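You operate a simulated robot arm through the tools that you are given. There is no shell and no other tool.

The job below is to be done with a simulated robot arm. You get a single attempt, and the scene is never put back.

TASK
Leak-test the red hose's line, then the black one's; leave only the one that holds open.
Fine: one of the two leaks; press the test button with that line's valve alone open and read the tester.

Only the result counts: the job must be done as asked and must still hold three seconds after the hand-in. Knocking over, shifting, dropping, spilling or breaking anything else fails it.

THE ROBOT
A 7-joint arm with a two-finger parallel gripper, fixed in place. Base frame: the origin is on the floor under the middle of its stand, x ahead of it, y to its left, z up. Units: m, degrees, N and s.
It reaches about 1.479 m from its shoulder. Its first joint turns from -166.0 to 166.0 degrees. Payload 4.4 kg.
The TCP is the grasp point between the finger pads, 0.023 m short of the fingertips. In the tool frame z runs along the fingers and y along their closing line. Largest opening 0.094 m; finger width 0.038, thickness 0.01; the body of the gripper, 0.054 by 0.096 m, starts 0.039 m behind the TCP.
Orientation is that of the tool frame in the base frame, as a unit quaternion [x, y, z, w]. With the fingers straight down and closing along the base's y, the tool's x points along the base's -x, its y along +y and its z along -z.

THE INTERFACE
- The arm moves only by the tool step_arm. Its argument "increments" is a list that holds one entry, the list of rows, each a list of 6 numbers: the shift along the tool's x, y, z in m, then the turn, a rotation vector about the tool's x, y, z in degrees. In form: [[[tx, ty, tz, rx, ry, rz], ...]]. A call has 1 to 20 rows; each row shifts and turns the commanded pose from where the row before left it, along the tool's axes as they then stand. "jaw" is the gripper command, from -1 (fully open) to 1 (shut), values between in proportion, set as the call begins (left out, the last holds). Rows are played at 5 a second. More than 0.05 m and 8.6 degrees between two rows, or a gripper value outside its range, and nothing of the call is played. A pose out of reach is approached as far as the arm can. The call stops where the force on the tool passes 40 N (or 10 N more than at its start, if that is more) or the arm is blocked; 0.2 s more then pass. The fingers move at their own pace (about 0.072 m/s each) and stop on an object; they squeeze with about 45 N. The grip force told is the motor's: it shows also when the fingers shut on nothing. Time passes only in rows, and 0.2 s behind the last, so rows that do not move let the fingers close. It gives the time, the measured TCP pose, the force on the tool (base axes), the opening and the grip force at its end, in the units of the frame above (readings bear some noise), with the torque about the TCP (base axes, N m) and any sound that the robot's microphone picked up.
- Cameras (640 x 400 px; columns grow to the right, rows downward): "scene" is fixed at [0.2246, 0.6713, 1.5275]; the picture's right is [-0.50, -0.87, 0.00], its down [-0.24, 0.14, -0.96] and it looks along [0.83, -0.48, -0.28] (base axes); focal length 251 px, centre (320, 200). "wrist" rides on the gripper at [0.086, 0.016, -0.074] in the tool frame; the picture's right is [-0.18, 0.98, 0.00], its down [-0.58, -0.11, -0.81] and it looks along [-0.79, -0.15, 0.59] (tool axes); focal length 243 px, centre (320, 200). There is no depth. A picture from a camera that has moved, and an enlarged one, comes with that camera's place and axes in the base frame and with its lens. The place of the scene camera against the robot may be out by one fixed shift of up to 0.025 m in any direction.
- grab_frame(camera): a new picture of that camera. It takes no simulated time.
- close_up(camera, box): a new picture of the part [left, top, right, bottom] of that camera's present view, enlarged. It takes no simulated time.
- sign_off(): hands the job in; it is judged then, once.

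Places have to be worked out from the pictures, the camera data and where the tool is seen. Open the gripper and draw the arm clear of the work before you hand the job in, unless the task says otherwise.

The tools are called after "Emit:" as a command line: name --argument value ..., lists and objects as JSON in quotes. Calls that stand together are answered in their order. step_arm: Moves the arm, as the interface text tells. Its arguments: {"type":"object","properties":{"increments":{"type":"array","items":{"type":"array","items":{"type":"array","items":{"type":"number"}}}},"jaw":{"type":"number"}},"required":["increments"]} The other tools are called the same way: grab_frame (camera) takes a picture; close_up (camera, box) takes an enlarged picture of a part of a camera's view; sign_off () hands the job in.

At the start:

```text
time: 0.0
tcp_pos: [0.6457, 0.0834, 1.6061]
tool_rot: [0.0, 1.0, 0.0, -0.001]
wrist_force: [-0.2, 0.3, -0.4]
torque: [0.01, -0.01, -0.02]
opening: 0.0939
gripper_force: 0.0
```

scene: 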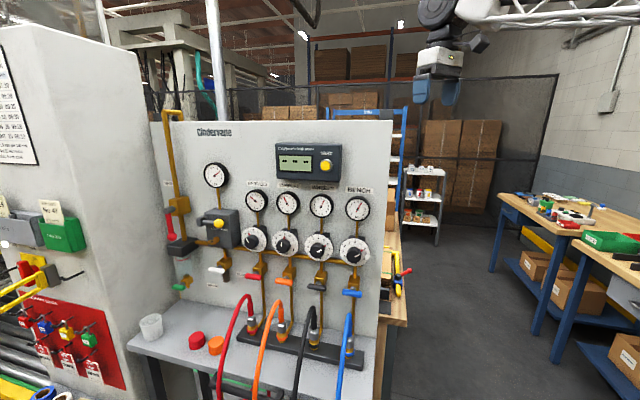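
wrist: 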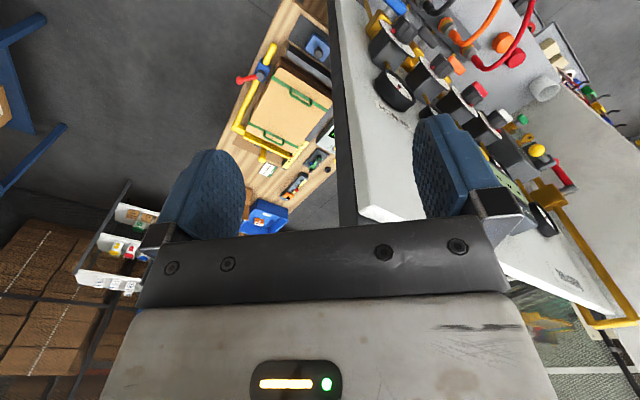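

I'll look closely at the panel to understand the valves, hoses, and tester before moving.

Emit:
close_up --camera "scene" --box '[230, 130, 400, 240]'

Emit:
close_up --camera "scene" --box '[150, 150, 280, 300]'

Emit:
close_up --camera "scene" --box '[220, 220, 400, 380]'

```text
3.64 times, centred on (315, 185) of scene
camera zoom: at [0.2246, 0.6713, 1.5275], right [-0.5, -0.87, 0.0], down [-0.24, 0.14, -0.96], along [0.83, -0.48, -0.28], focal length 913 px, centre (338, 254)
```

zoom: 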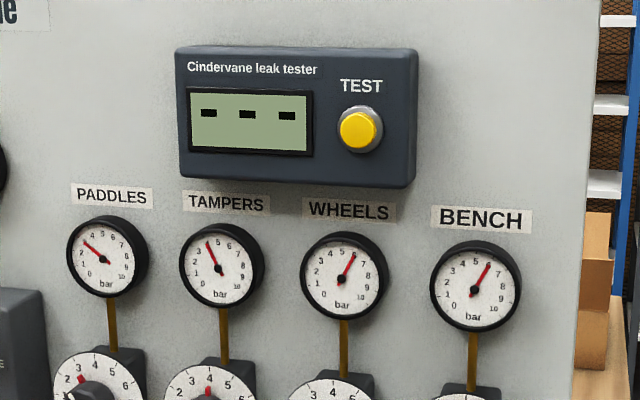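

```text
2.67 times, centred on (215, 225) of scene
camera zoom: at [0.2246, 0.6713, 1.5275], right [-0.5, -0.87, 0.0], down [-0.24, 0.14, -0.96], along [0.83, -0.48, -0.28], focal length 669 px, centre (600, 133)
```

zoom: 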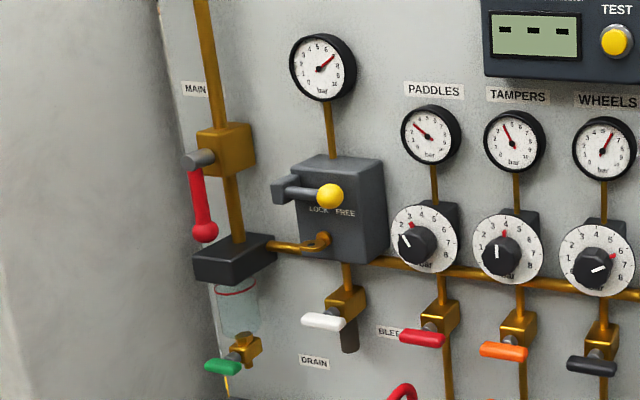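

```text
2.50 times, centred on (310, 300) of scene
camera zoom: at [0.2246, 0.6713, 1.5275], right [-0.5, -0.87, 0.0], down [-0.24, 0.14, -0.96], along [0.83, -0.48, -0.28], focal length 628 px, centre (345, -50)
```

zoom: 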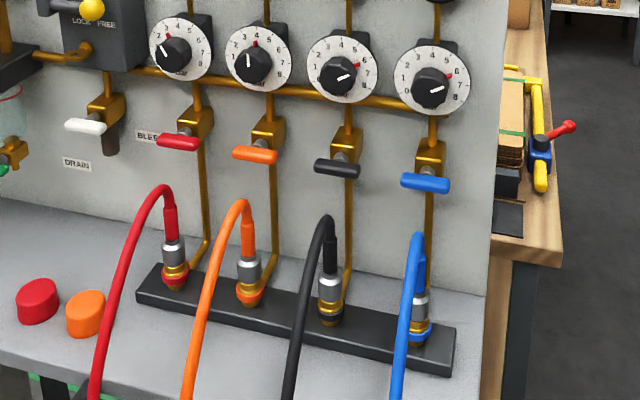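

The knob on the yellow filter unit triangulates to around (1.09, 0.57, 1.21). I'll zoom in on the wrist view to identify more features for triangulation.

Emit:
close_up --camera "wrist" --box '[340, 0, 640, 187]'

Emit:
close_up --camera "wrist" --box '[340, 100, 640, 287]'

Emit:
close_up --camera "scene" --box '[120, 280, 400, 400]'

Emit:
close_up --camera "scene" --box '[0, 80, 200, 400]'

```text
2.13 times, centred on (490, 94) of wrist
camera zoom: at [0.5586, 0.1001, 1.6802], right [0.18, 0.98, 0.0], down [0.58, -0.11, 0.81], along [0.79, -0.15, -0.59], focal length 518 px, centre (-43, 427)
```

zoom: 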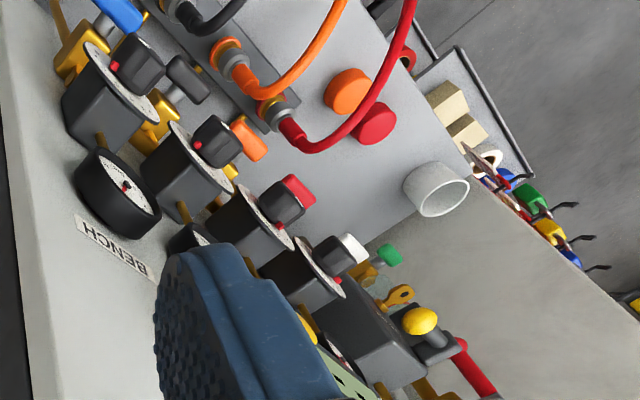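

```text
2.13 times, centred on (490, 194) of wrist
camera zoom: at [0.5586, 0.1001, 1.6802], right [0.18, 0.98, 0.0], down [0.58, -0.11, 0.81], along [0.79, -0.15, -0.59], focal length 518 px, centre (-43, 214)
```

zoom: 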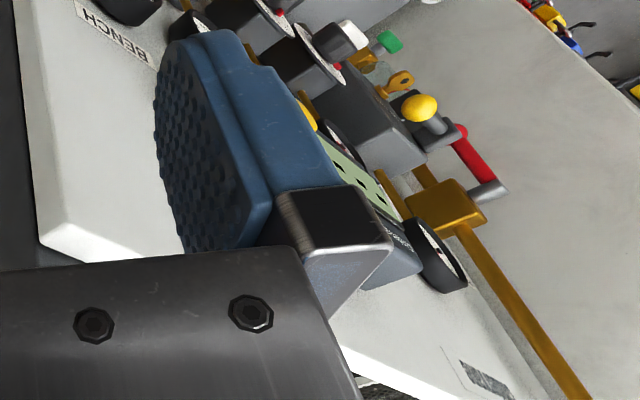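

```text
2.29 times, centred on (260, 340) of scene
camera zoom: at [0.2246, 0.6713, 1.5275], right [-0.5, -0.87, 0.0], down [-0.24, 0.14, -0.96], along [0.83, -0.48, -0.28], focal length 574 px, centre (457, -120)
```

zoom: 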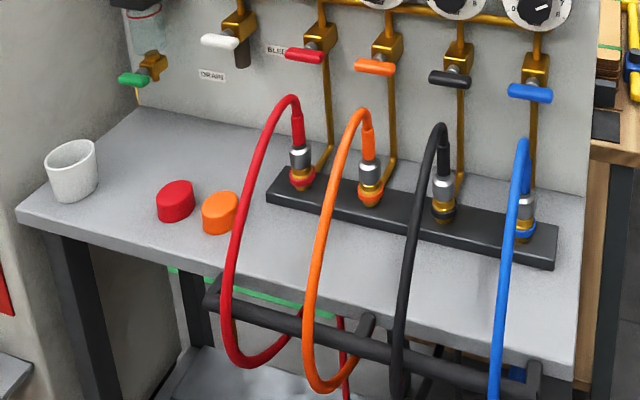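

```text
1.25 times, centred on (100, 240) of scene
camera zoom: at [0.2246, 0.6713, 1.5275], right [-0.5, -0.87, 0.0], down [-0.24, 0.14, -0.96], along [0.83, -0.48, -0.28], focal length 314 px, centre (595, 150)
```

zoom: 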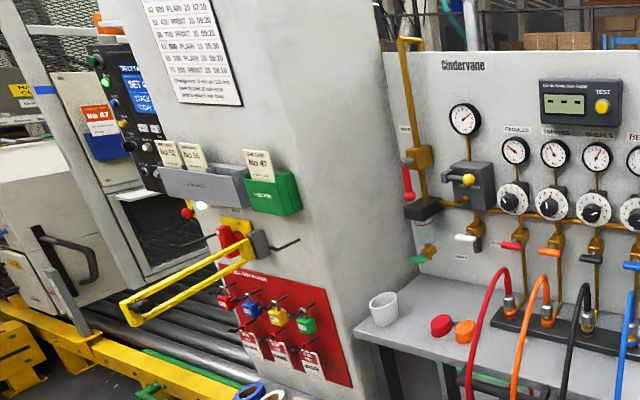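

The panel faces roughly direction (-0.7, 0.7, 0), with line spacing of about 0.117 m and handles near z≈1.0. I'll move the arm in +y, out in front of the panel with clearance, so the wrist camera gets a proper view.

Emit:
step_arm --increments '[[[-0.0026, 0.0447, 0.01, 0, 0, 0], [-0.0026, 0.0447, 0.01, 0, 0, 0], [-0.0026, 0.0447, 0.01, 0, 0, 0], [-0.0026, 0.0447, 0.01, 0, 0, 0], [-0.0026, 0.0447, 0.01, 0, 0, 0], [-0.0026, 0.0447, 0.01, 0, 0, 0], [-0.0026, 0.0447, 0.01, 0, 0, 0], [-0.0026, 0.0447, 0.01, 0, 0, 0], [-0.0026, 0.0447, 0.01, 0, 0, 0], [-0.0026, 0.0447, 0.01, 0, 0, 0]]]'

```text
time: 2.2
tcp_pos: [0.669, 0.5268, 1.5074]
tool_rot: [0.0, 1.0, 0.001, 0.001]
wrist_force: [-0.4, -0.6, 0.1]
torque: [0.02, -0.08, 0.05]
opening: 0.0943
gripper_force: 0.2
```

The arm followed as expected. Now I'll yaw the tool 45° so the wrist camera faces the panel, and lower about 0.1 m.

Emit:
step_arm --increments '[[[0, 0, 0.017, 0, 0, 7.5], [0, 0, 0.017, 0, 0, 7.5], [0, 0, 0.017, 0, 0, 7.5], [0, 0, 0.017, 0, 0, 7.5], [0, 0, 0.017, 0, 0, 7.5], [0, 0, 0.017, 0, 0, 7.5]]]'

Emit:
grab_frame --camera "wrist"

Emit:
grab_frame --camera "scene"

```text
time: 3.6
tcp_pos: [0.6709, 0.5302, 1.4026]
tool_rot: [0.383, 0.924, 0.001, 0.0]
wrist_force: [-0.6, 0.3, -0.3]
torque: [0.0, 0.01, 0.02]
opening: 0.0938
gripper_force: 0.0
```

```text
taken
camera wrist: at [0.6207, 0.6026, 1.4778], right [0.83, 0.56, 0.0], down [0.33, -0.49, 0.81], along [0.45, -0.67, -0.59], focal length 243 px, centre (320, 200)
```

wrist: 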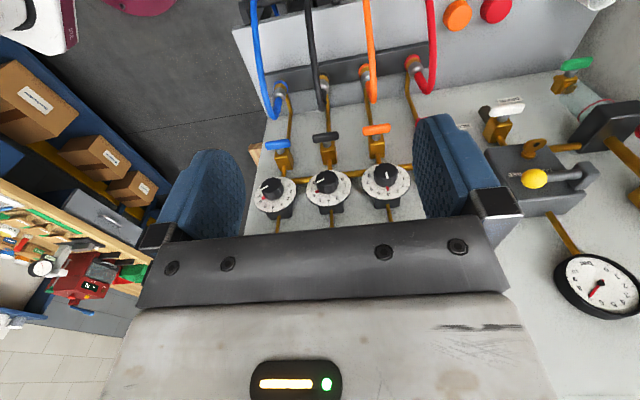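

```text
taken
```

scene: 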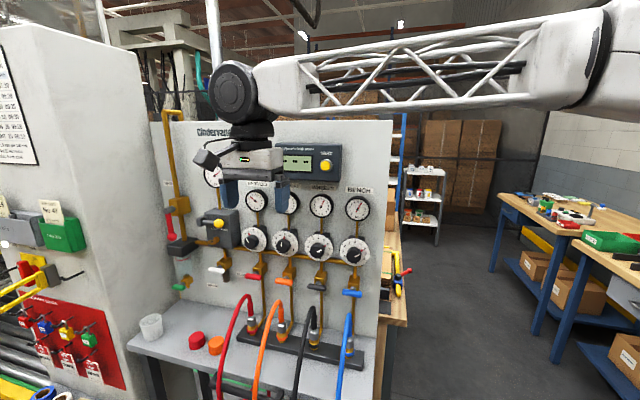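

The wrist camera now faces the panel; I'll zoom on the handles and hoses.

Emit:
close_up --camera "wrist" --box '[230, 20, 440, 150]'

Emit:
close_up --camera "wrist" --box '[240, 100, 430, 220]'

Emit:
close_up --camera "scene" --box '[230, 240, 380, 330]'

```text
3.05 times, centred on (335, 85) of wrist
camera zoom: at [0.6207, 0.6026, 1.4778], right [0.83, 0.56, 0.0], down [0.33, -0.49, 0.81], along [0.45, -0.67, -0.59], focal length 739 px, centre (274, 550)
```

zoom: 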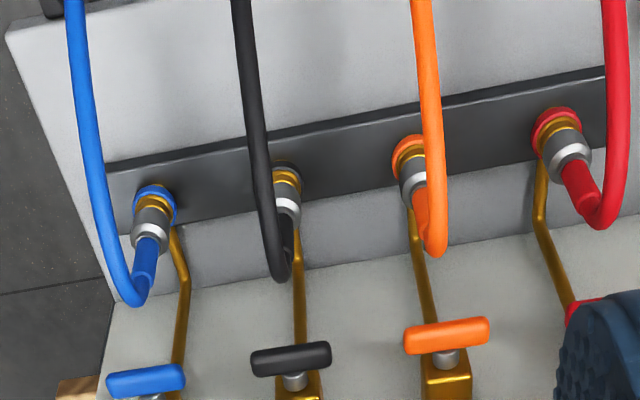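

```text
3.33 times, centred on (335, 160) of wrist
camera zoom: at [0.6207, 0.6026, 1.4778], right [0.83, 0.56, 0.0], down [0.33, -0.49, 0.81], along [0.45, -0.67, -0.59], focal length 809 px, centre (270, 333)
```

zoom: 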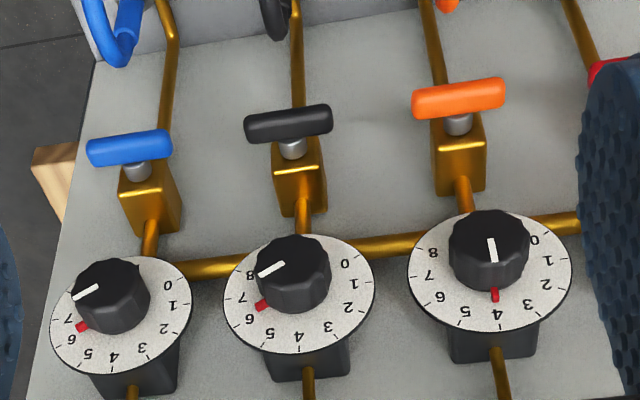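

```text
4.27 times, centred on (305, 285) of scene
camera zoom: at [0.2246, 0.6713, 1.5275], right [-0.5, -0.87, 0.0], down [-0.24, 0.14, -0.96], along [0.83, -0.48, -0.28], focal length 1071 px, centre (384, -163)
```

zoom: 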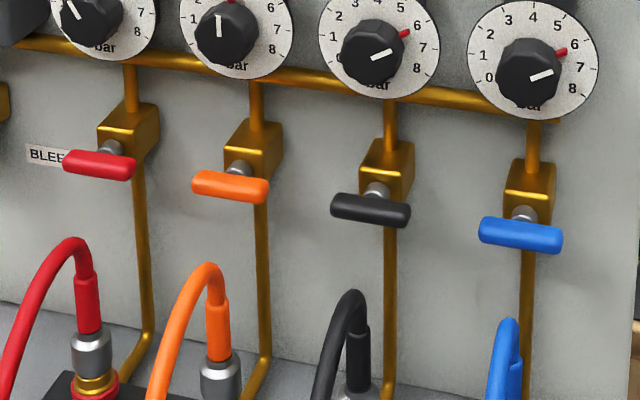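

All four T-handles sit across their pipes (closed), centred on stems near z≈1.03 with about 0.115 m spacing, and each hose's pipe goes to the matching colour. I'll drop lower and to the left for a second wrist view to triangulate more precisely.

Emit:
step_arm --increments '[[[0, 0.02, 0.0375, 0, 0, 0], [0, 0.02, 0.0375, 0, 0, 0], [0, 0.02, 0.0375, 0, 0, 0], [0, 0.02, 0.0375, 0, 0, 0]]]'

Emit:
grab_frame --camera "wrist"

Emit:
close_up --camera "wrist" --box '[230, 80, 420, 230]'

```text
time: 4.6
tcp_pos: [0.7279, 0.5876, 1.252]
tool_rot: [0.382, 0.924, 0.001, 0.0]
wrist_force: [0.1, 0.3, 1.8]
torque: [0.0, -0.01, 0.0]
opening: 0.0938
gripper_force: 0.0
```

```text
taken
camera wrist: at [0.6786, 0.6597, 1.3269], right [0.83, 0.56, 0.0], down [0.33, -0.49, 0.81], along [0.46, -0.66, -0.59], focal length 243 px, centre (320, 200)
```

wrist: 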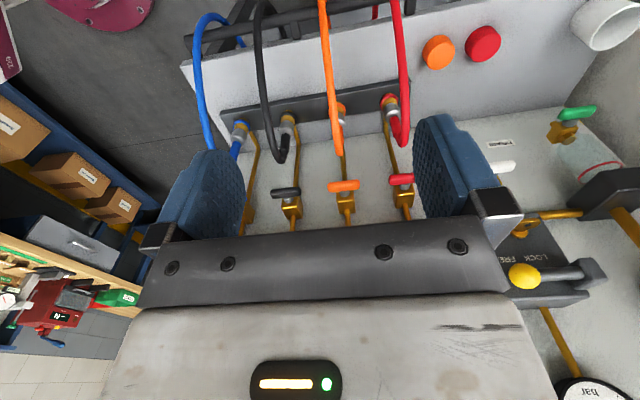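

```text
2.67 times, centred on (325, 155) of wrist
camera zoom: at [0.6786, 0.6597, 1.3269], right [0.83, 0.56, 0.0], down [0.33, -0.49, 0.81], along [0.46, -0.66, -0.59], focal length 647 px, centre (307, 320)
```

zoom: 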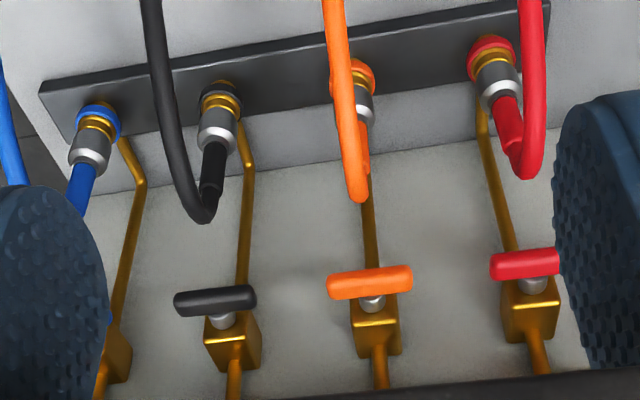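

Handles resolve consistently to z≈1.03, 0.376 m behind the base-normal plane, with hose arches peaking about 0.045 m below them. Clearance will be tight, so I'll check how big the gripper's camera housing is.

Emit:
close_up --camera "scene" --box '[150, 100, 350, 280]'

Emit:
close_up --camera "wrist" --box '[300, 130, 420, 230]'

```text
2.22 times, centred on (250, 190) of scene
camera zoom: at [0.2246, 0.6713, 1.5275], right [-0.5, -0.87, 0.0], down [-0.24, 0.14, -0.96], along [0.83, -0.48, -0.28], focal length 558 px, centre (476, 222)
```

zoom: 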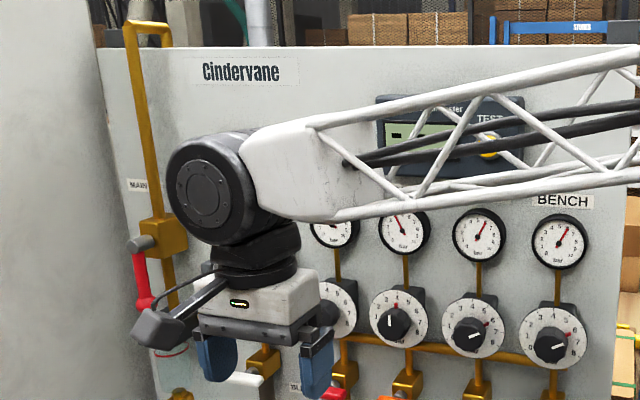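

```text
4.00 times, centred on (360, 180) of wrist
camera zoom: at [0.6786, 0.6597, 1.3269], right [0.83, 0.56, 0.0], down [0.33, -0.49, 0.81], along [0.46, -0.66, -0.59], focal length 970 px, centre (160, 280)
```

zoom: 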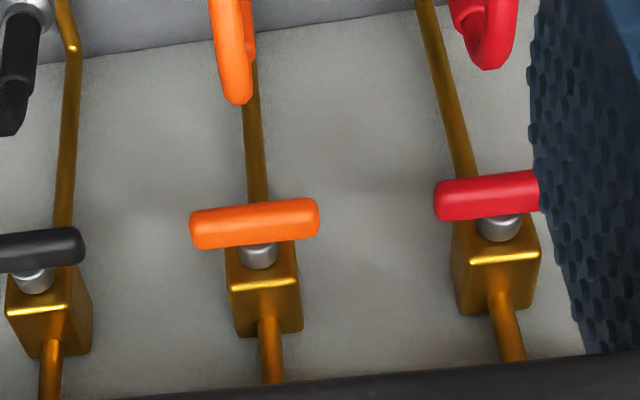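

The camera housing is bulky, so instead of gripping and twisting I'll push the T-handles with closed fingertips, tool tilted mostly downward. I'll close the jaw and tilt the tool 30° toward the panel while still well clear of it.

Emit:
step_arm --increments '[[[0, 0, 0, 0, -7.5, 0], [0, 0, 0, 0, -7.5, 0], [0, 0, 0, 0, -7.5, 0], [0, 0, 0, 0, -7.5, 0], [0, 0, 0, 0, 0, 0]]]' --jaw 1

Emit:
grab_frame --camera "wrist"

Emit:
grab_frame --camera "scene"

```text
time: 5.8
tcp_pos: [0.7286, 0.5871, 1.253]
tool_rot: [0.369, 0.892, -0.099, 0.24]
wrist_force: [0.2, 0.3, 0.1]
torque: [-0.03, -0.02, 0.01]
opening: 0.0001
gripper_force: 42.5
```

```text
taken
camera wrist: at [0.6593, 0.6779, 1.2749], right [0.81, 0.58, 0.09], down [-0.01, -0.15, 0.99], along [0.59, -0.8, -0.11], focal length 243 px, centre (320, 200)
```

wrist: 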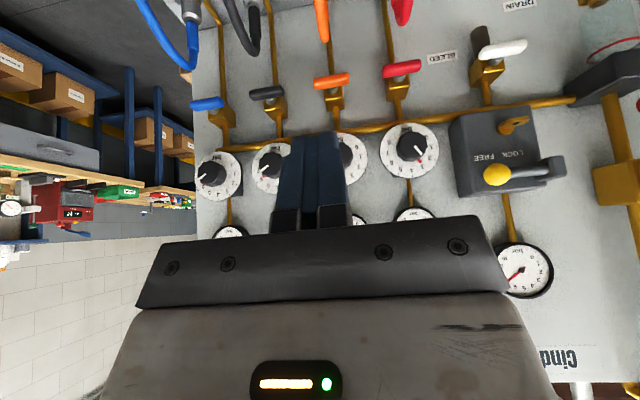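

```text
taken
```

scene: 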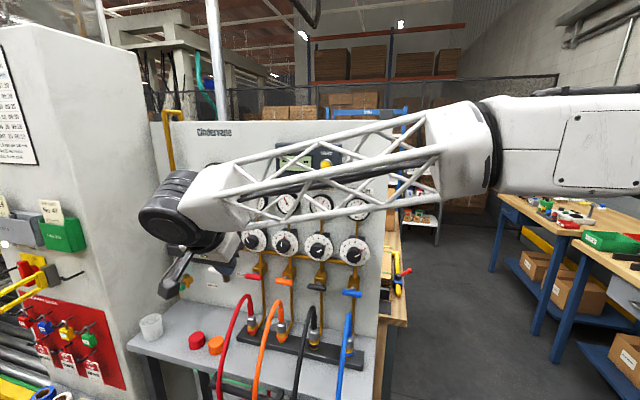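

The pose is good: fingers closed, tool 30° off vertical toward the panel. I'll tilt 10° more for knob clearance and move to a standoff in front of the red valve (tip near u=1.07, z=1.065, about 0.16 m short of the handle).

Emit:
step_arm --increments '[[[0, 0, 0, 0, -5, 0], [0, 0, 0, 0, -5, 0], [0.00525, 0.0233, 0.03255, 0, 0, 0], [0.00525, 0.0233, 0.03255, 0, 0, 0], [0.00525, 0.0233, 0.03255, 0, 0, 0], [0.00525, 0.0233, 0.03255, 0, 0, 0], [0.00525, 0.0233, 0.03255, 0, 0, 0], [0.00525, 0.0233, 0.03255, 0, 0, 0], [0, 0, 0, 0, 0, 0]]]'

Emit:
grab_frame --camera "wrist"

Emit:
grab_frame --camera "scene"

```text
time: 7.8
tcp_pos: [0.8979, 0.6154, 1.0807]
tool_rot: [0.36, 0.868, -0.131, 0.316]
wrist_force: [0.6, 0.0, 0.7]
torque: [-0.01, -0.03, 0.01]
opening: 0.0
gripper_force: 42.4
```

```text
taken
camera wrist: at [0.828, 0.7081, 1.0832], right [0.79, 0.6, 0.12], down [-0.13, -0.03, 0.99], along [0.59, -0.8, 0.06], focal length 243 px, centre (320, 200)
```

wrist: 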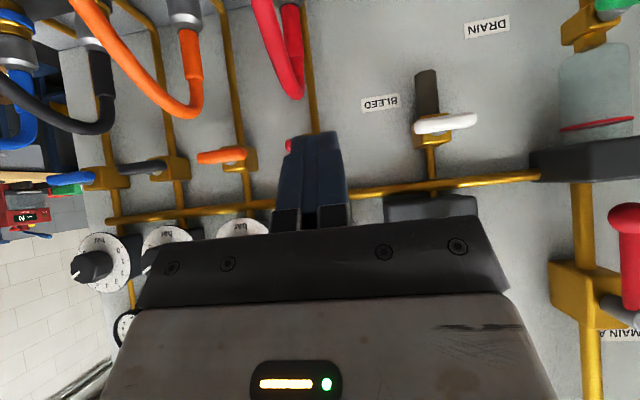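

```text
taken
```

scene: 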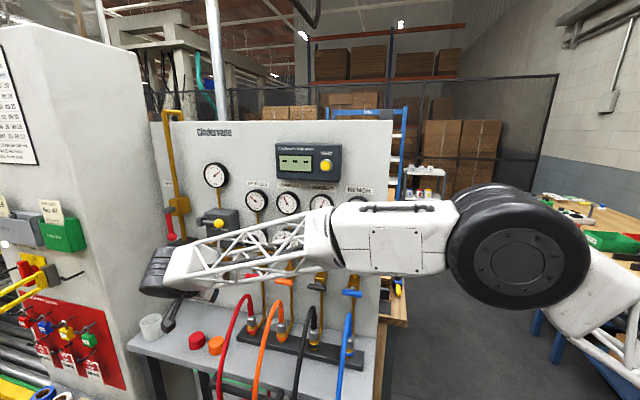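

Standoff reached: TCP at u≈1.070, n≈-0.200, z≈1.081, and the orange handle confirms z≈1.030. I'll move straight in toward the panel so the tip hovers just above the left end of the red handle.

Emit:
step_arm --increments '[[[-0.025, 0, 0.0205, 0, 0, 0], [-0.025, 0, 0.0205, 0, 0, 0], [-0.025, 0, 0.0205, 0, 0, 0], [-0.025, 0, 0.0205, 0, 0, 0], [-0.0249, 0, 0.0203, 0, 0, 0], [0, 0, 0, 0, 0, 0]]]'

Emit:
grab_frame --camera "wrist"

Emit:
close_up --camera "wrist" --box '[220, 60, 420, 220]'

Emit:
close_up --camera "scene" --box '[150, 180, 330, 330]'

```text
time: 9.2
tcp_pos: [1.0119, 0.5025, 1.0844]
tool_rot: [0.359, 0.868, -0.131, 0.316]
wrist_force: [-24.6, 24.5, -2.1]
torque: [-1.52, -1.71, -0.49]
opening: 0.0
gripper_force: 42.7
```

```text
taken
camera wrist: at [0.9434, 0.5952, 1.0871], right [0.79, 0.6, 0.12], down [-0.13, -0.03, 0.99], along [0.59, -0.8, 0.06], focal length 243 px, centre (320, 200)
```

wrist: 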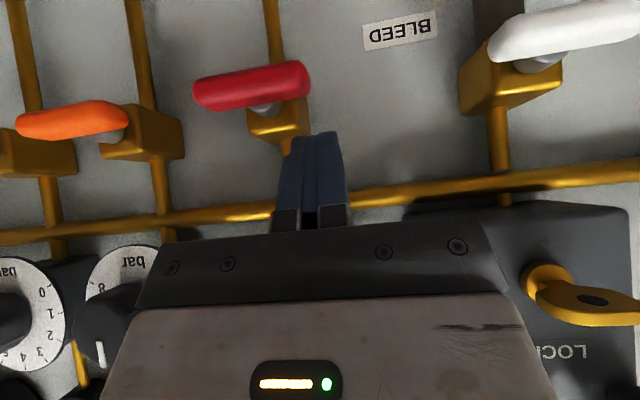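

```text
2.50 times, centred on (320, 140) of wrist
camera zoom: at [0.9434, 0.5952, 1.0871], right [0.79, 0.6, 0.12], down [-0.13, -0.03, 0.99], along [0.59, -0.8, 0.06], focal length 606 px, centre (320, 350)
```

zoom: 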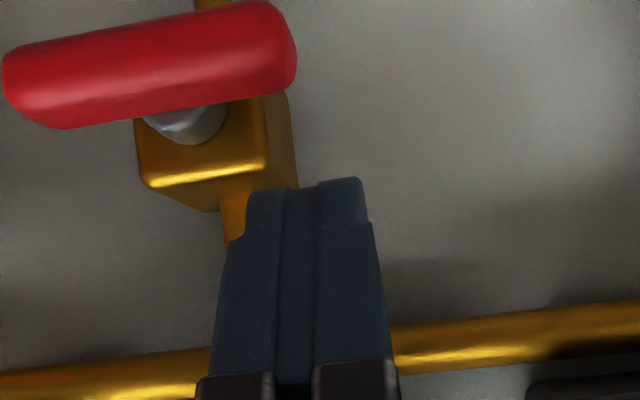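

```text
2.67 times, centred on (240, 255) of scene
camera zoom: at [0.2246, 0.6713, 1.5275], right [-0.5, -0.87, 0.0], down [-0.24, 0.14, -0.96], along [0.83, -0.48, -0.28], focal length 669 px, centre (533, 53)
```

zoom: 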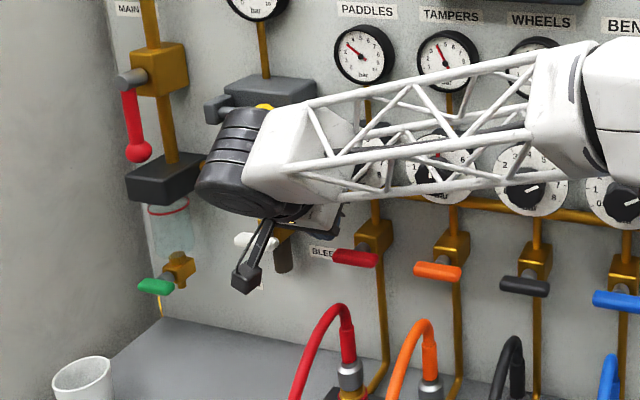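

The gripper body is pressing the red line's regulator knob (35 N outward, contact about 0.066 m above the TCP). I'll back straight out now and check that nothing moved.

Emit:
step_arm --increments '[[[0.0077, 0, -0.0064, 0, 0, 0], [0.0153, 0, -0.0129, 0, 0, 0], [0.023, 0, -0.0193, 0, 0, 0], [0.023, 0, -0.0193, 0, 0, 0]]]'

Emit:
close_up --camera "scene" --box '[220, 170, 400, 280]'

Emit:
grab_frame --camera "wrist"

```text
time: 10.2
tcp_pos: [0.95, 0.5639, 1.0864]
tool_rot: [0.36, 0.868, -0.131, 0.316]
wrist_force: [0.0, 0.2, 0.1]
torque: [0.0, 0.02, 0.02]
opening: 0.0
gripper_force: 41.9
```

```text
3.56 times, centred on (310, 225) of scene
camera zoom: at [0.2246, 0.6713, 1.5275], right [-0.5, -0.87, 0.0], down [-0.24, 0.14, -0.96], along [0.83, -0.48, -0.28], focal length 892 px, centre (356, 111)
```

zoom: 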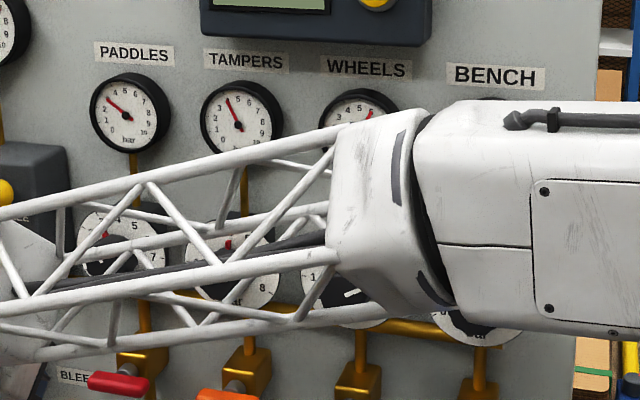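

```text
taken
camera wrist: at [0.8805, 0.6561, 1.0888], right [0.8, 0.59, 0.12], down [-0.13, -0.03, 0.99], along [0.59, -0.8, 0.06], focal length 243 px, centre (320, 200)
```

wrist: 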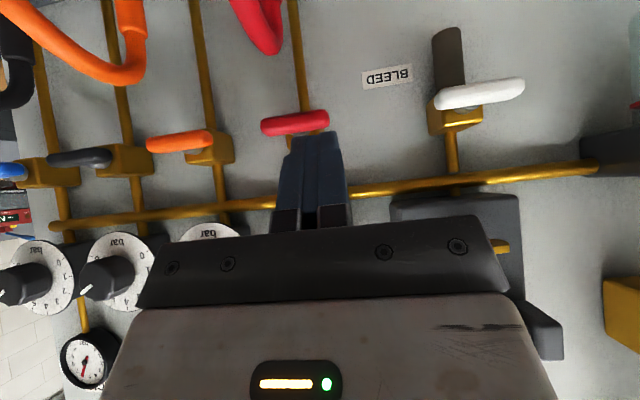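

Contact is gone and the gauges look unchanged. I'll flatten the tool by another 15° so the gripper body passes well below and in front of the knobs, then ease in slightly lower than before, watching the force.

Emit:
step_arm --increments '[[[0, 0, 0, 0, -7.5, 0], [0, 0, 0, 0, -7.5, 0], [-0.0102, 0, 0.0204, 0, 0, 0], [-0.0102, 0, 0.0204, 0, 0, 0], [0, 0, 0, 0, 0, 0]]]'

Emit:
grab_frame --camera "wrist"

Emit:
close_up --camera "scene" --box '[150, 180, 330, 330]'

```text
time: 11.4
tcp_pos: [0.9818, 0.5327, 1.0777]
tool_rot: [0.339, 0.819, -0.177, 0.427]
wrist_force: [0.2, 0.4, -0.1]
torque: [-0.03, 0.01, -0.02]
opening: 0.0
gripper_force: 42.6
```

```text
taken
camera wrist: at [0.9144, 0.6228, 1.0505], right [0.77, 0.62, 0.15], down [-0.31, 0.15, 0.94], along [0.56, -0.77, 0.31], focal length 243 px, centre (320, 200)
```

wrist: 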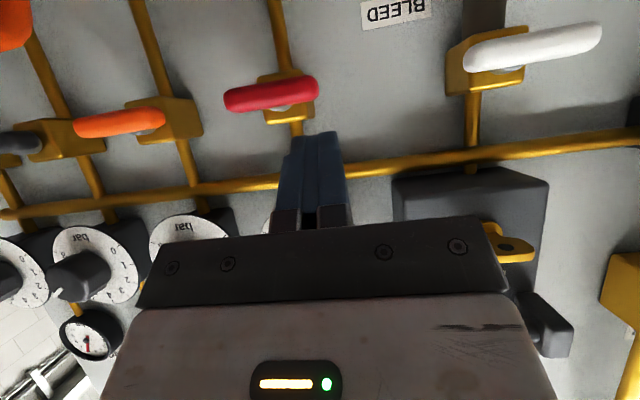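

```text
2.67 times, centred on (240, 255) of scene
camera zoom: at [0.2246, 0.6713, 1.5275], right [-0.5, -0.87, 0.0], down [-0.24, 0.14, -0.96], along [0.83, -0.48, -0.28], focal length 669 px, centre (533, 53)
```

zoom: 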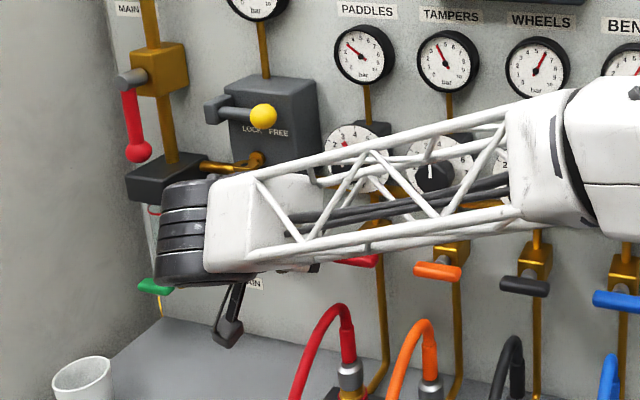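

The tool is clear of the knob and in line with the red handle (centre confirmed at u≈1.039, z≈1.029). I'll continue in to the hover point above its left end.

Emit:
step_arm --increments '[[[-0.0102, 0, 0.0204, 0, 0, 0], [-0.0116, 0, 0.0198, 0, 0, 0], [0, 0, 0, 0, 0, 0]]]'

Emit:
grab_frame --camera "wrist"

Emit:
close_up --camera "wrist" --box '[200, 20, 400, 180]'

```text
time: 12.2
tcp_pos: [1.0124, 0.4996, 1.0712]
tool_rot: [0.339, 0.82, -0.176, 0.427]
wrist_force: [0.0, -0.7, -0.3]
torque: [-0.02, 0.0, -0.03]
opening: 0.0001
gripper_force: 42.7
```

```text
taken
camera wrist: at [0.9456, 0.5896, 1.045], right [0.77, 0.62, 0.15], down [-0.31, 0.15, 0.94], along [0.56, -0.77, 0.31], focal length 243 px, centre (320, 200)
```

wrist: 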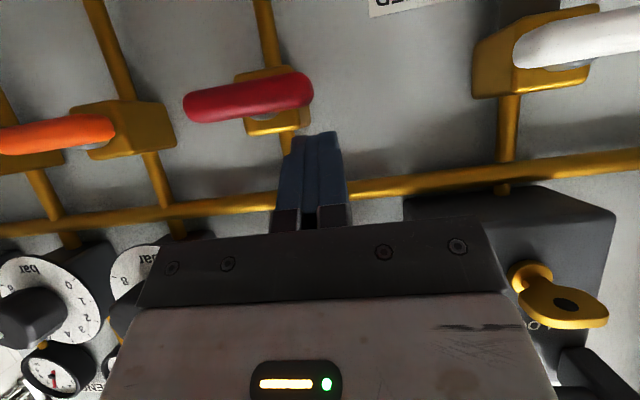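

```text
2.50 times, centred on (300, 100) of wrist
camera zoom: at [0.9456, 0.5896, 1.045], right [0.77, 0.62, 0.15], down [-0.31, 0.15, 0.94], along [0.56, -0.77, 0.31], focal length 606 px, centre (370, 450)
```

zoom: 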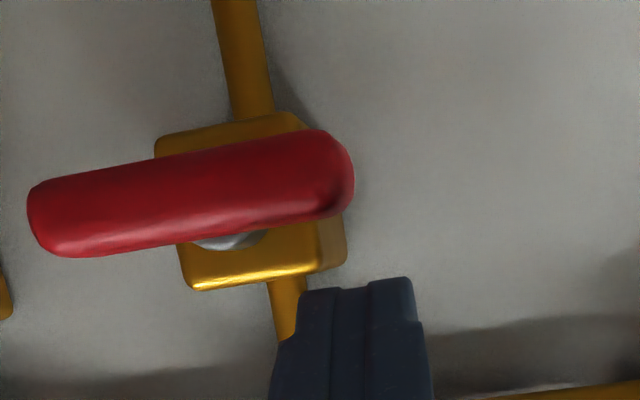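

Hovering without contact, with the right side of the fingers about 2 cm left of the stem and over the handle's left end. I'll push that end down about 1.4 cm (counter-clockwise) and see whether it turns or resists.

Emit:
step_arm --increments '[[[0.0032, -0.002, 0.0022, 0, 0, 0], [0.0041, 0.0017, 0.0029, 0, 0, 0], [0.0043, 0.0004, 0.003, 0, 0, 0], [0, 0, 0, 0, 0, 0]]]'

Emit:
close_up --camera "wrist" --box '[200, 20, 400, 180]'

```text
time: 13.2
tcp_pos: [1.0123, 0.5002, 1.0578]
tool_rot: [0.34, 0.819, -0.177, 0.427]
wrist_force: [5.5, 7.6, 4.8]
torque: [0.19, -0.18, 0.06]
opening: 0.0
gripper_force: 42.7
```

```text
2.50 times, centred on (300, 100) of wrist
camera zoom: at [0.9456, 0.5896, 1.0312], right [0.77, 0.62, 0.15], down [-0.31, 0.15, 0.94], along [0.56, -0.77, 0.31], focal length 606 px, centre (370, 450)
```

zoom: 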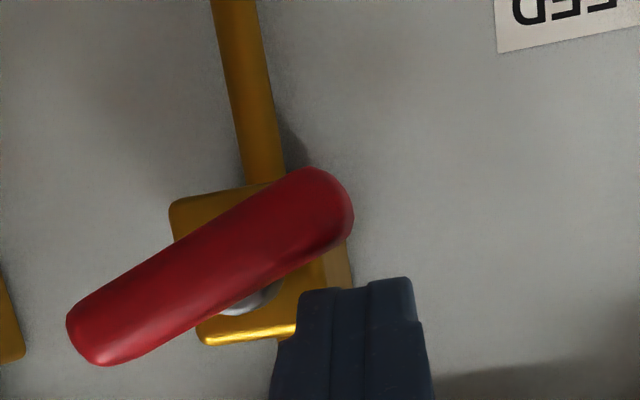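

The handle turns freely counter-clockwise (about 25° so far) with only ~10 N of resistance. I'll continue along the arc.

Emit:
step_arm --increments '[[[0.0043, -0.001, 0.003, 0, 0, 0], [0.0038, -0.0023, 0.0027, 0, 0, 0], [0.0033, -0.0034, 0.0023, 0, 0, 0], [0.0024, -0.0044, 0.0017, 0, 0, 0], [0, 0, 0, 0, 0, 0]]]'

Emit:
grab_frame --camera "wrist"

Emit:
close_up --camera "wrist" --box '[200, 20, 400, 180]'

```text
time: 14.3
tcp_pos: [1.0054, 0.492, 1.0411]
tool_rot: [0.339, 0.82, -0.176, 0.427]
wrist_force: [19.8, 11.9, -3.2]
torque: [0.19, -0.24, 0.49]
opening: 0.0001
gripper_force: 42.5
stopped in row 5: the force on the tool passed its limit at 48 N (the readings are from after the stop); the commanded pose is now the measured one
```

```text
taken
camera wrist: at [0.9384, 0.5818, 1.0141], right [0.77, 0.62, 0.15], down [-0.31, 0.15, 0.94], along [0.56, -0.77, 0.31], focal length 243 px, centre (320, 200)
```

wrist: 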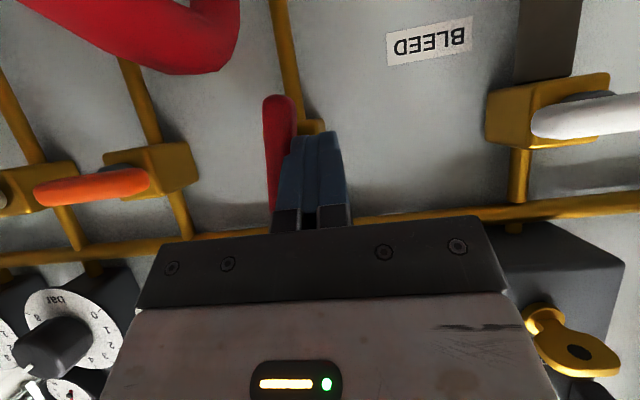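

```text
2.50 times, centred on (300, 100) of wrist
camera zoom: at [0.9384, 0.5818, 1.0141], right [0.77, 0.62, 0.15], down [-0.31, 0.15, 0.94], along [0.56, -0.77, 0.31], focal length 606 px, centre (370, 450)
```

zoom: 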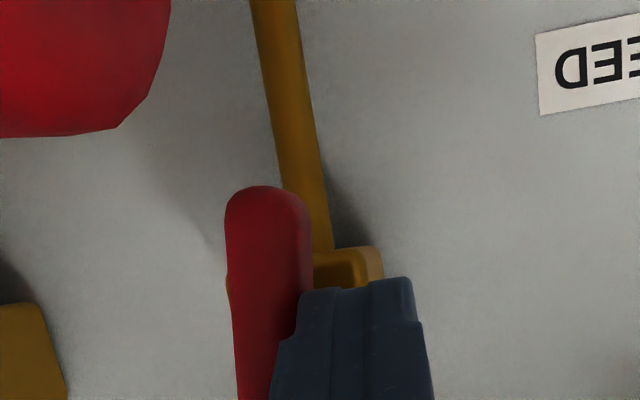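

The handle is now close to vertical and the push hit about 48 N as expected near a stop. I'll ease off to the left, withdraw outward, and check the angle.

Emit:
step_arm --increments '[[[0, 0.006, 0, 0, 0, 0], [0, 0.008, 0, 0, 0, 0], [0.0115, 0, -0.0164, 0, 0, 0], [0.0172, 0, -0.0246, 0, 0, 0], [0.0172, 0, -0.0246, 0, 0, 0], [0.0172, 0, -0.0246, 0, 0, 0]]]'

Emit:
grab_frame --camera "wrist"

Emit:
close_up --camera "wrist" --box '[180, 40, 380, 200]'

Emit:
close_up --camera "scene" --box '[150, 180, 330, 330]'

```text
time: 15.7
tcp_pos: [0.9386, 0.577, 1.0438]
tool_rot: [0.339, 0.819, -0.177, 0.427]
wrist_force: [0.0, -0.4, -0.5]
torque: [-0.01, 0.04, -0.04]
opening: 0.0
gripper_force: 42.0
```

```text
taken
camera wrist: at [0.8715, 0.6674, 1.0151], right [0.77, 0.62, 0.15], down [-0.31, 0.15, 0.94], along [0.56, -0.77, 0.31], focal length 243 px, centre (320, 200)
```

wrist: 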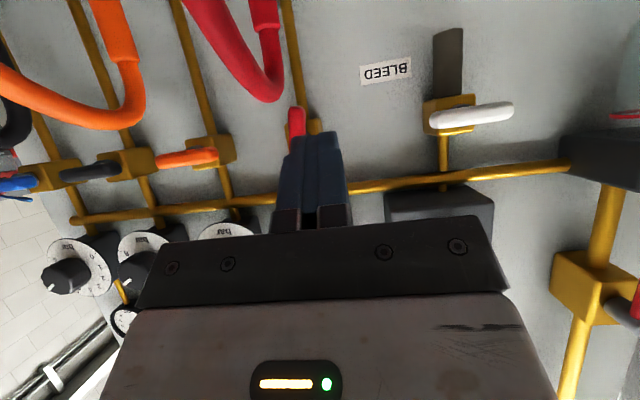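

```text
2.50 times, centred on (280, 120) of wrist
camera zoom: at [0.8715, 0.6674, 1.0151], right [0.77, 0.62, 0.15], down [-0.31, 0.15, 0.94], along [0.56, -0.77, 0.31], focal length 606 px, centre (420, 400)
```

zoom: 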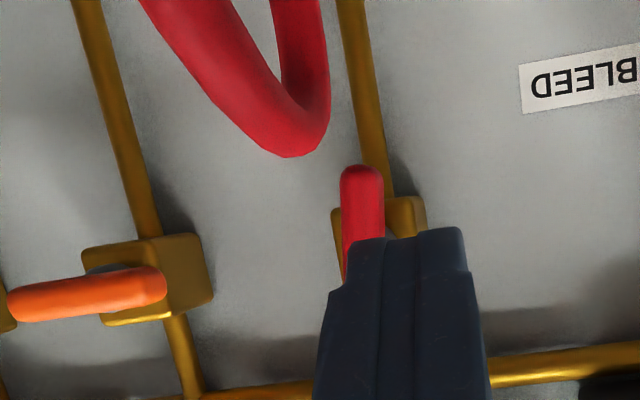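

```text
2.67 times, centred on (240, 255) of scene
camera zoom: at [0.2246, 0.6713, 1.5275], right [-0.5, -0.87, 0.0], down [-0.24, 0.14, -0.96], along [0.83, -0.48, -0.28], focal length 669 px, centre (533, 53)
```

zoom: 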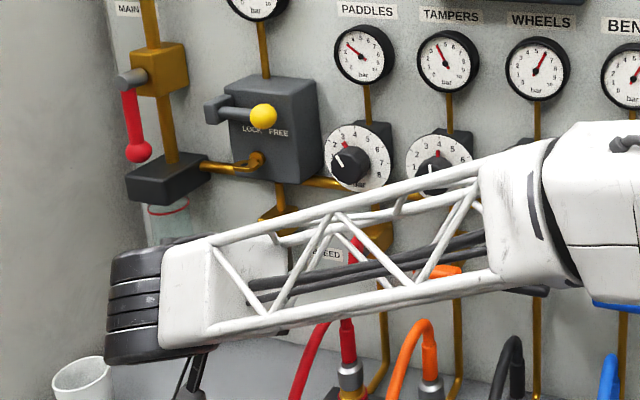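

The red handle looks ~80° turned, leaning slightly right of vertical; the fingertip was bearing on the stem rather than a stop. I'll come in on the right side of its upper end and push it left to finish the turn, where the stem isn't in the way.

Emit:
step_arm --increments '[[[-0.00856, -0.0324, -0.006, 0, 0, 0], [-0.00856, -0.0323, -0.006, 0, 0, 0], [-0.01486, 0, 0.0212, 0, 0, 0], [-0.01486, 0, 0.0212, 0, 0, 0], [-0.01486, 0, 0.0212, 0, 0, 0], [0, 0, 0, 0, 0, 0]]]'

Emit:
grab_frame --camera "wrist"

Emit:
close_up --camera "wrist" --box '[250, 40, 450, 200]'

```text
time: 17.1
tcp_pos: [0.948, 0.4785, 1.0636]
tool_rot: [0.34, 0.82, -0.177, 0.426]
wrist_force: [-0.7, -0.6, 0.2]
torque: [0.02, 0.0, 0.01]
opening: 0.0
gripper_force: 42.2
```

```text
taken
camera wrist: at [0.881, 0.5686, 1.0364], right [0.77, 0.62, 0.15], down [-0.31, 0.15, 0.94], along [0.56, -0.77, 0.31], focal length 243 px, centre (320, 200)
```

wrist: 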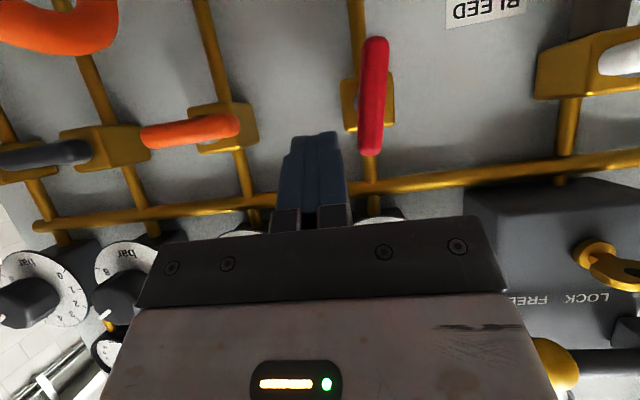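

```text
2.50 times, centred on (350, 120) of wrist
camera zoom: at [0.881, 0.5686, 1.0364], right [0.77, 0.62, 0.15], down [-0.31, 0.15, 0.94], along [0.56, -0.77, 0.31], focal length 606 px, centre (245, 400)
```

zoom: 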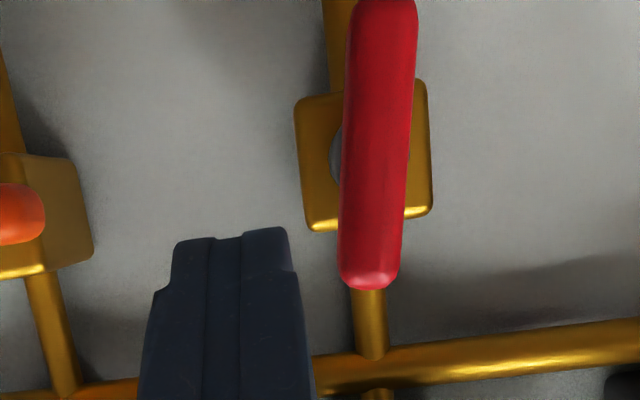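

I have a clear view of the red handle; it's about 7° short of vertical, with the stem at u≈1.0405. I'll move the last 27 mm inward, then push its upper end left in small steps, checking force.

Emit:
step_arm --increments '[[[-0.0155, 0, 0.0221, 0, 0, 0], [0, 0.005, 0, 0, 0, 0], [0, 0.004, 0, 0, 0, 0], [0, 0.0035, 0, 0, 0, 0], [0, 0, 0, 0, 0, 0]]]'

Emit:
close_up --camera "wrist" --box '[220, 20, 420, 180]'

```text
time: 18.3
tcp_pos: [0.9742, 0.4708, 1.0629]
tool_rot: [0.339, 0.82, -0.176, 0.427]
wrist_force: [0.5, -0.5, 0.0]
torque: [0.01, -0.01, 0.01]
opening: 0.0
gripper_force: 42.7
```

```text
2.50 times, centred on (320, 100) of wrist
camera zoom: at [0.907, 0.5595, 1.0355], right [0.77, 0.62, 0.15], down [-0.31, 0.15, 0.94], along [0.56, -0.77, 0.31], focal length 606 px, centre (320, 450)
```

zoom: 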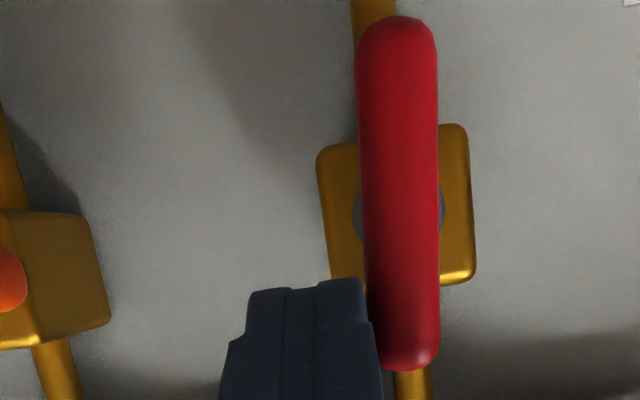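

The handle is within about 4° of vertical with no force on the tool now. I'll nudge further left in small steps to reach its stop.

Emit:
step_arm --increments '[[[0, 0.002, 0, 0, 0, 0], [0, 0.002, 0, 0, 0, 0], [0, 0, 0, 0, 0, 0]]]'

Emit:
close_up --camera "wrist" --box '[220, 20, 420, 180]'

```text
time: 19.0
tcp_pos: [0.9764, 0.4712, 1.0631]
tool_rot: [0.34, 0.82, -0.177, 0.425]
wrist_force: [-18.3, -5.4, 2.8]
torque: [-0.15, 0.3, -0.11]
opening: 0.0
gripper_force: 42.1
stopped in row 3: the force on the tool passed its limit at 42 N (the readings are from after the stop); the commanded pose is now the measured one
```

```text
2.50 times, centred on (320, 100) of wrist
camera zoom: at [0.909, 0.5613, 1.0361], right [0.77, 0.62, 0.15], down [-0.31, 0.15, 0.94], along [0.56, -0.77, 0.31], focal length 606 px, centre (320, 450)
```

zoom: 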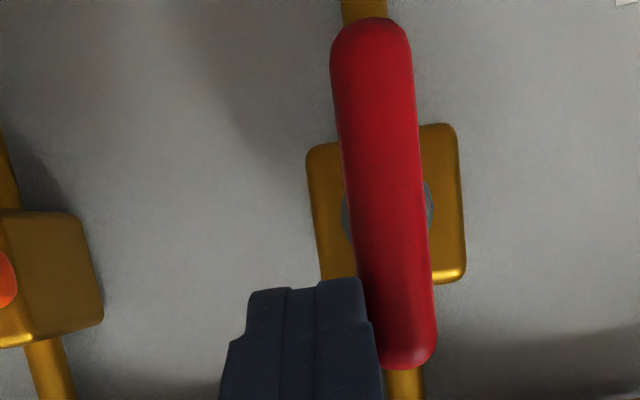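

The red handle is now vertical in line with its pipe and against its stop (42 N), so the red line is open alone. I'll back off, withdraw from the panel and rise toward the tester to locate the TEST button.

Emit:
step_arm --increments '[[[0, -0.004, 0, 0, 0, 0], [0, -0.008, 0, 0, 0, 0], [0.0172, 0, -0.0246, 0, 0, 0], [0.0172, 0, -0.0246, 0, 0, 0], [0.0258, 0, -0.0369, 0, 0, 0], [0.0258, 0, -0.0369, 0, 0, 0], [0.0172, 0, -0.0246, 0, 0, 0]]]'

Emit:
step_arm --increments '[[[-0.0324, -0.0268, -0.0227, 0, 0, 0], [-0.0324, -0.0268, -0.0227, 0, 0, 0], [-0.0324, -0.0268, -0.0227, 0, 0, 0], [-0.0324, -0.0268, -0.0227, 0, 0, 0], [-0.0324, -0.0268, -0.0227, 0, 0, 0], [-0.0324, -0.0268, -0.0227, 0, 0, 0], [-0.0324, -0.0268, -0.0227, 0, 0, 0], [-0.0324, -0.0268, -0.0227, 0, 0, 0], [0, 0, 0, 0, 0, 0]]]'

Emit:
grab_frame --camera "wrist"

Emit:
grab_frame --camera "scene"

```text
time: 20.6
tcp_pos: [0.8411, 0.5881, 1.0643]
tool_rot: [0.339, 0.82, -0.177, 0.426]
wrist_force: [-0.6, 0.6, 0.3]
torque: [0.02, -0.03, -0.03]
opening: 0.0001
gripper_force: 42.1
```

```text
time: 22.6
tcp_pos: [0.6856, 0.4383, 1.3788]
tool_rot: [0.339, 0.82, -0.177, 0.427]
wrist_force: [-0.5, -0.1, -0.2]
torque: [0.03, 0.03, 0.04]
opening: 0.0001
gripper_force: 43.1
```

```text
taken
camera wrist: at [0.6193, 0.5278, 1.3514], right [0.77, 0.62, 0.15], down [-0.31, 0.15, 0.94], along [0.56, -0.77, 0.31], focal length 243 px, centre (320, 200)
```

wrist: 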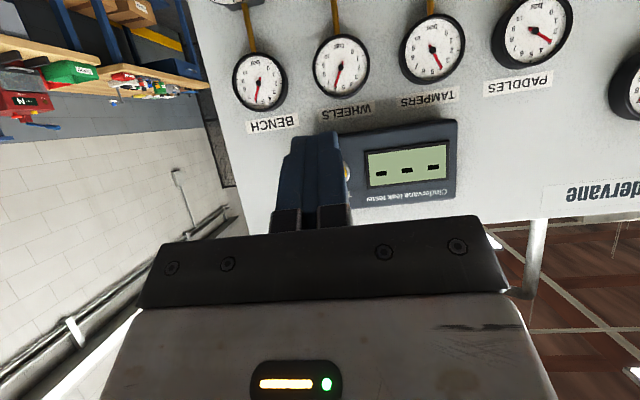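

```text
taken
```

scene: 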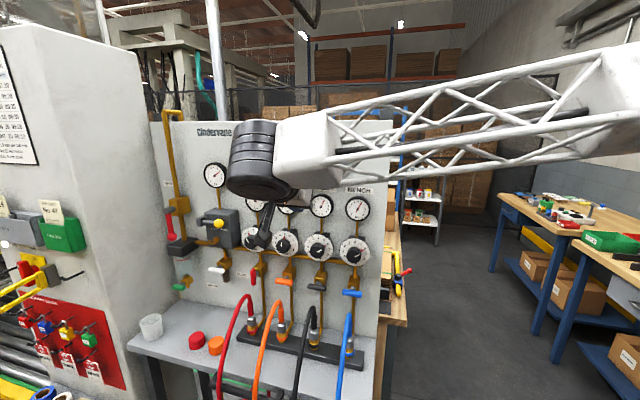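

The tester is visible in the wrist view with the button hidden just behind the finger. I'll check the red handle from the scene camera and zoom in on the tester.

Emit:
close_up --camera "scene" --box '[200, 230, 400, 370]'

Emit:
close_up --camera "wrist" --box '[300, 90, 500, 230]'

```text
2.86 times, centred on (300, 300) of scene
camera zoom: at [0.2246, 0.6713, 1.5275], right [-0.5, -0.87, 0.0], down [-0.24, 0.14, -0.96], along [0.83, -0.48, -0.28], focal length 717 px, centre (377, -86)
```

zoom: 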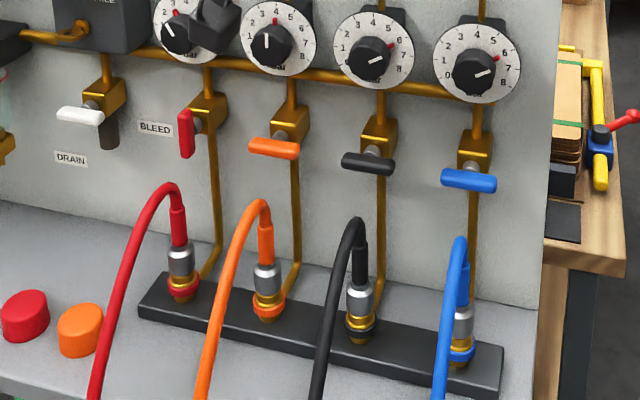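

```text
2.86 times, centred on (400, 160) of wrist
camera zoom: at [0.6193, 0.5278, 1.3514], right [0.77, 0.62, 0.15], down [-0.31, 0.15, 0.94], along [0.56, -0.77, 0.31], focal length 693 px, centre (91, 314)
```

zoom: 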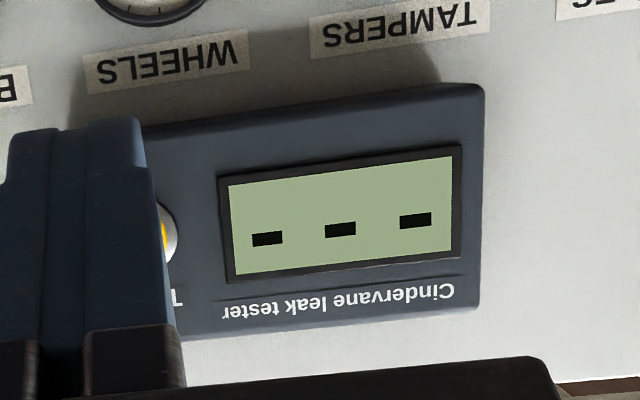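

The red handle reads as vertical from the scene camera too. I'll shift left and slightly up so the button comes clear of the finger.

Emit:
step_arm --increments '[[[-0.0123, 0.04, -0.0086, 0, 0, 0], [-0.0123, 0.04, -0.0086, 0, 0, 0], [0, 0, 0, 0, 0, 0]]]'

Emit:
grab_frame --camera "wrist"

Emit:
close_up --camera "wrist" --box '[180, 90, 380, 230]'

```text
time: 23.4
tcp_pos: [0.7447, 0.4947, 1.4107]
tool_rot: [0.34, 0.82, -0.177, 0.426]
wrist_force: [0.7, 0.4, 0.5]
torque: [0.04, 0.02, -0.01]
opening: 0.0
gripper_force: 42.7
```

```text
taken
camera wrist: at [0.6783, 0.585, 1.3836], right [0.77, 0.62, 0.15], down [-0.31, 0.15, 0.94], along [0.56, -0.77, 0.31], focal length 243 px, centre (320, 200)
```

wrist: 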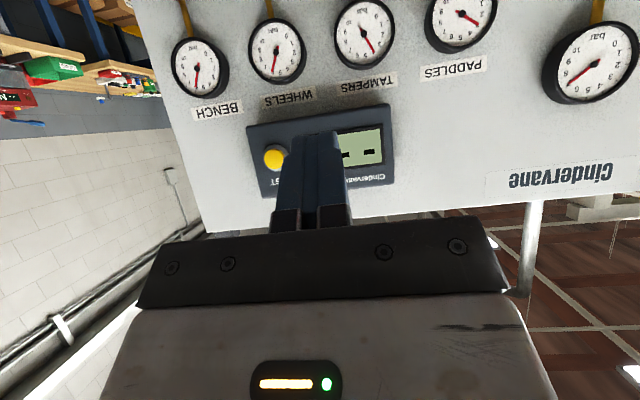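

```text
2.86 times, centred on (280, 160) of wrist
camera zoom: at [0.6783, 0.585, 1.3836], right [0.77, 0.62, 0.15], down [-0.31, 0.15, 0.94], along [0.56, -0.77, 0.31], focal length 693 px, centre (434, 314)
```

zoom: 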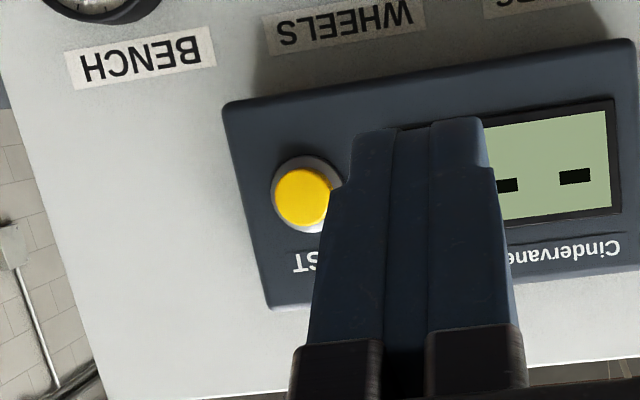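

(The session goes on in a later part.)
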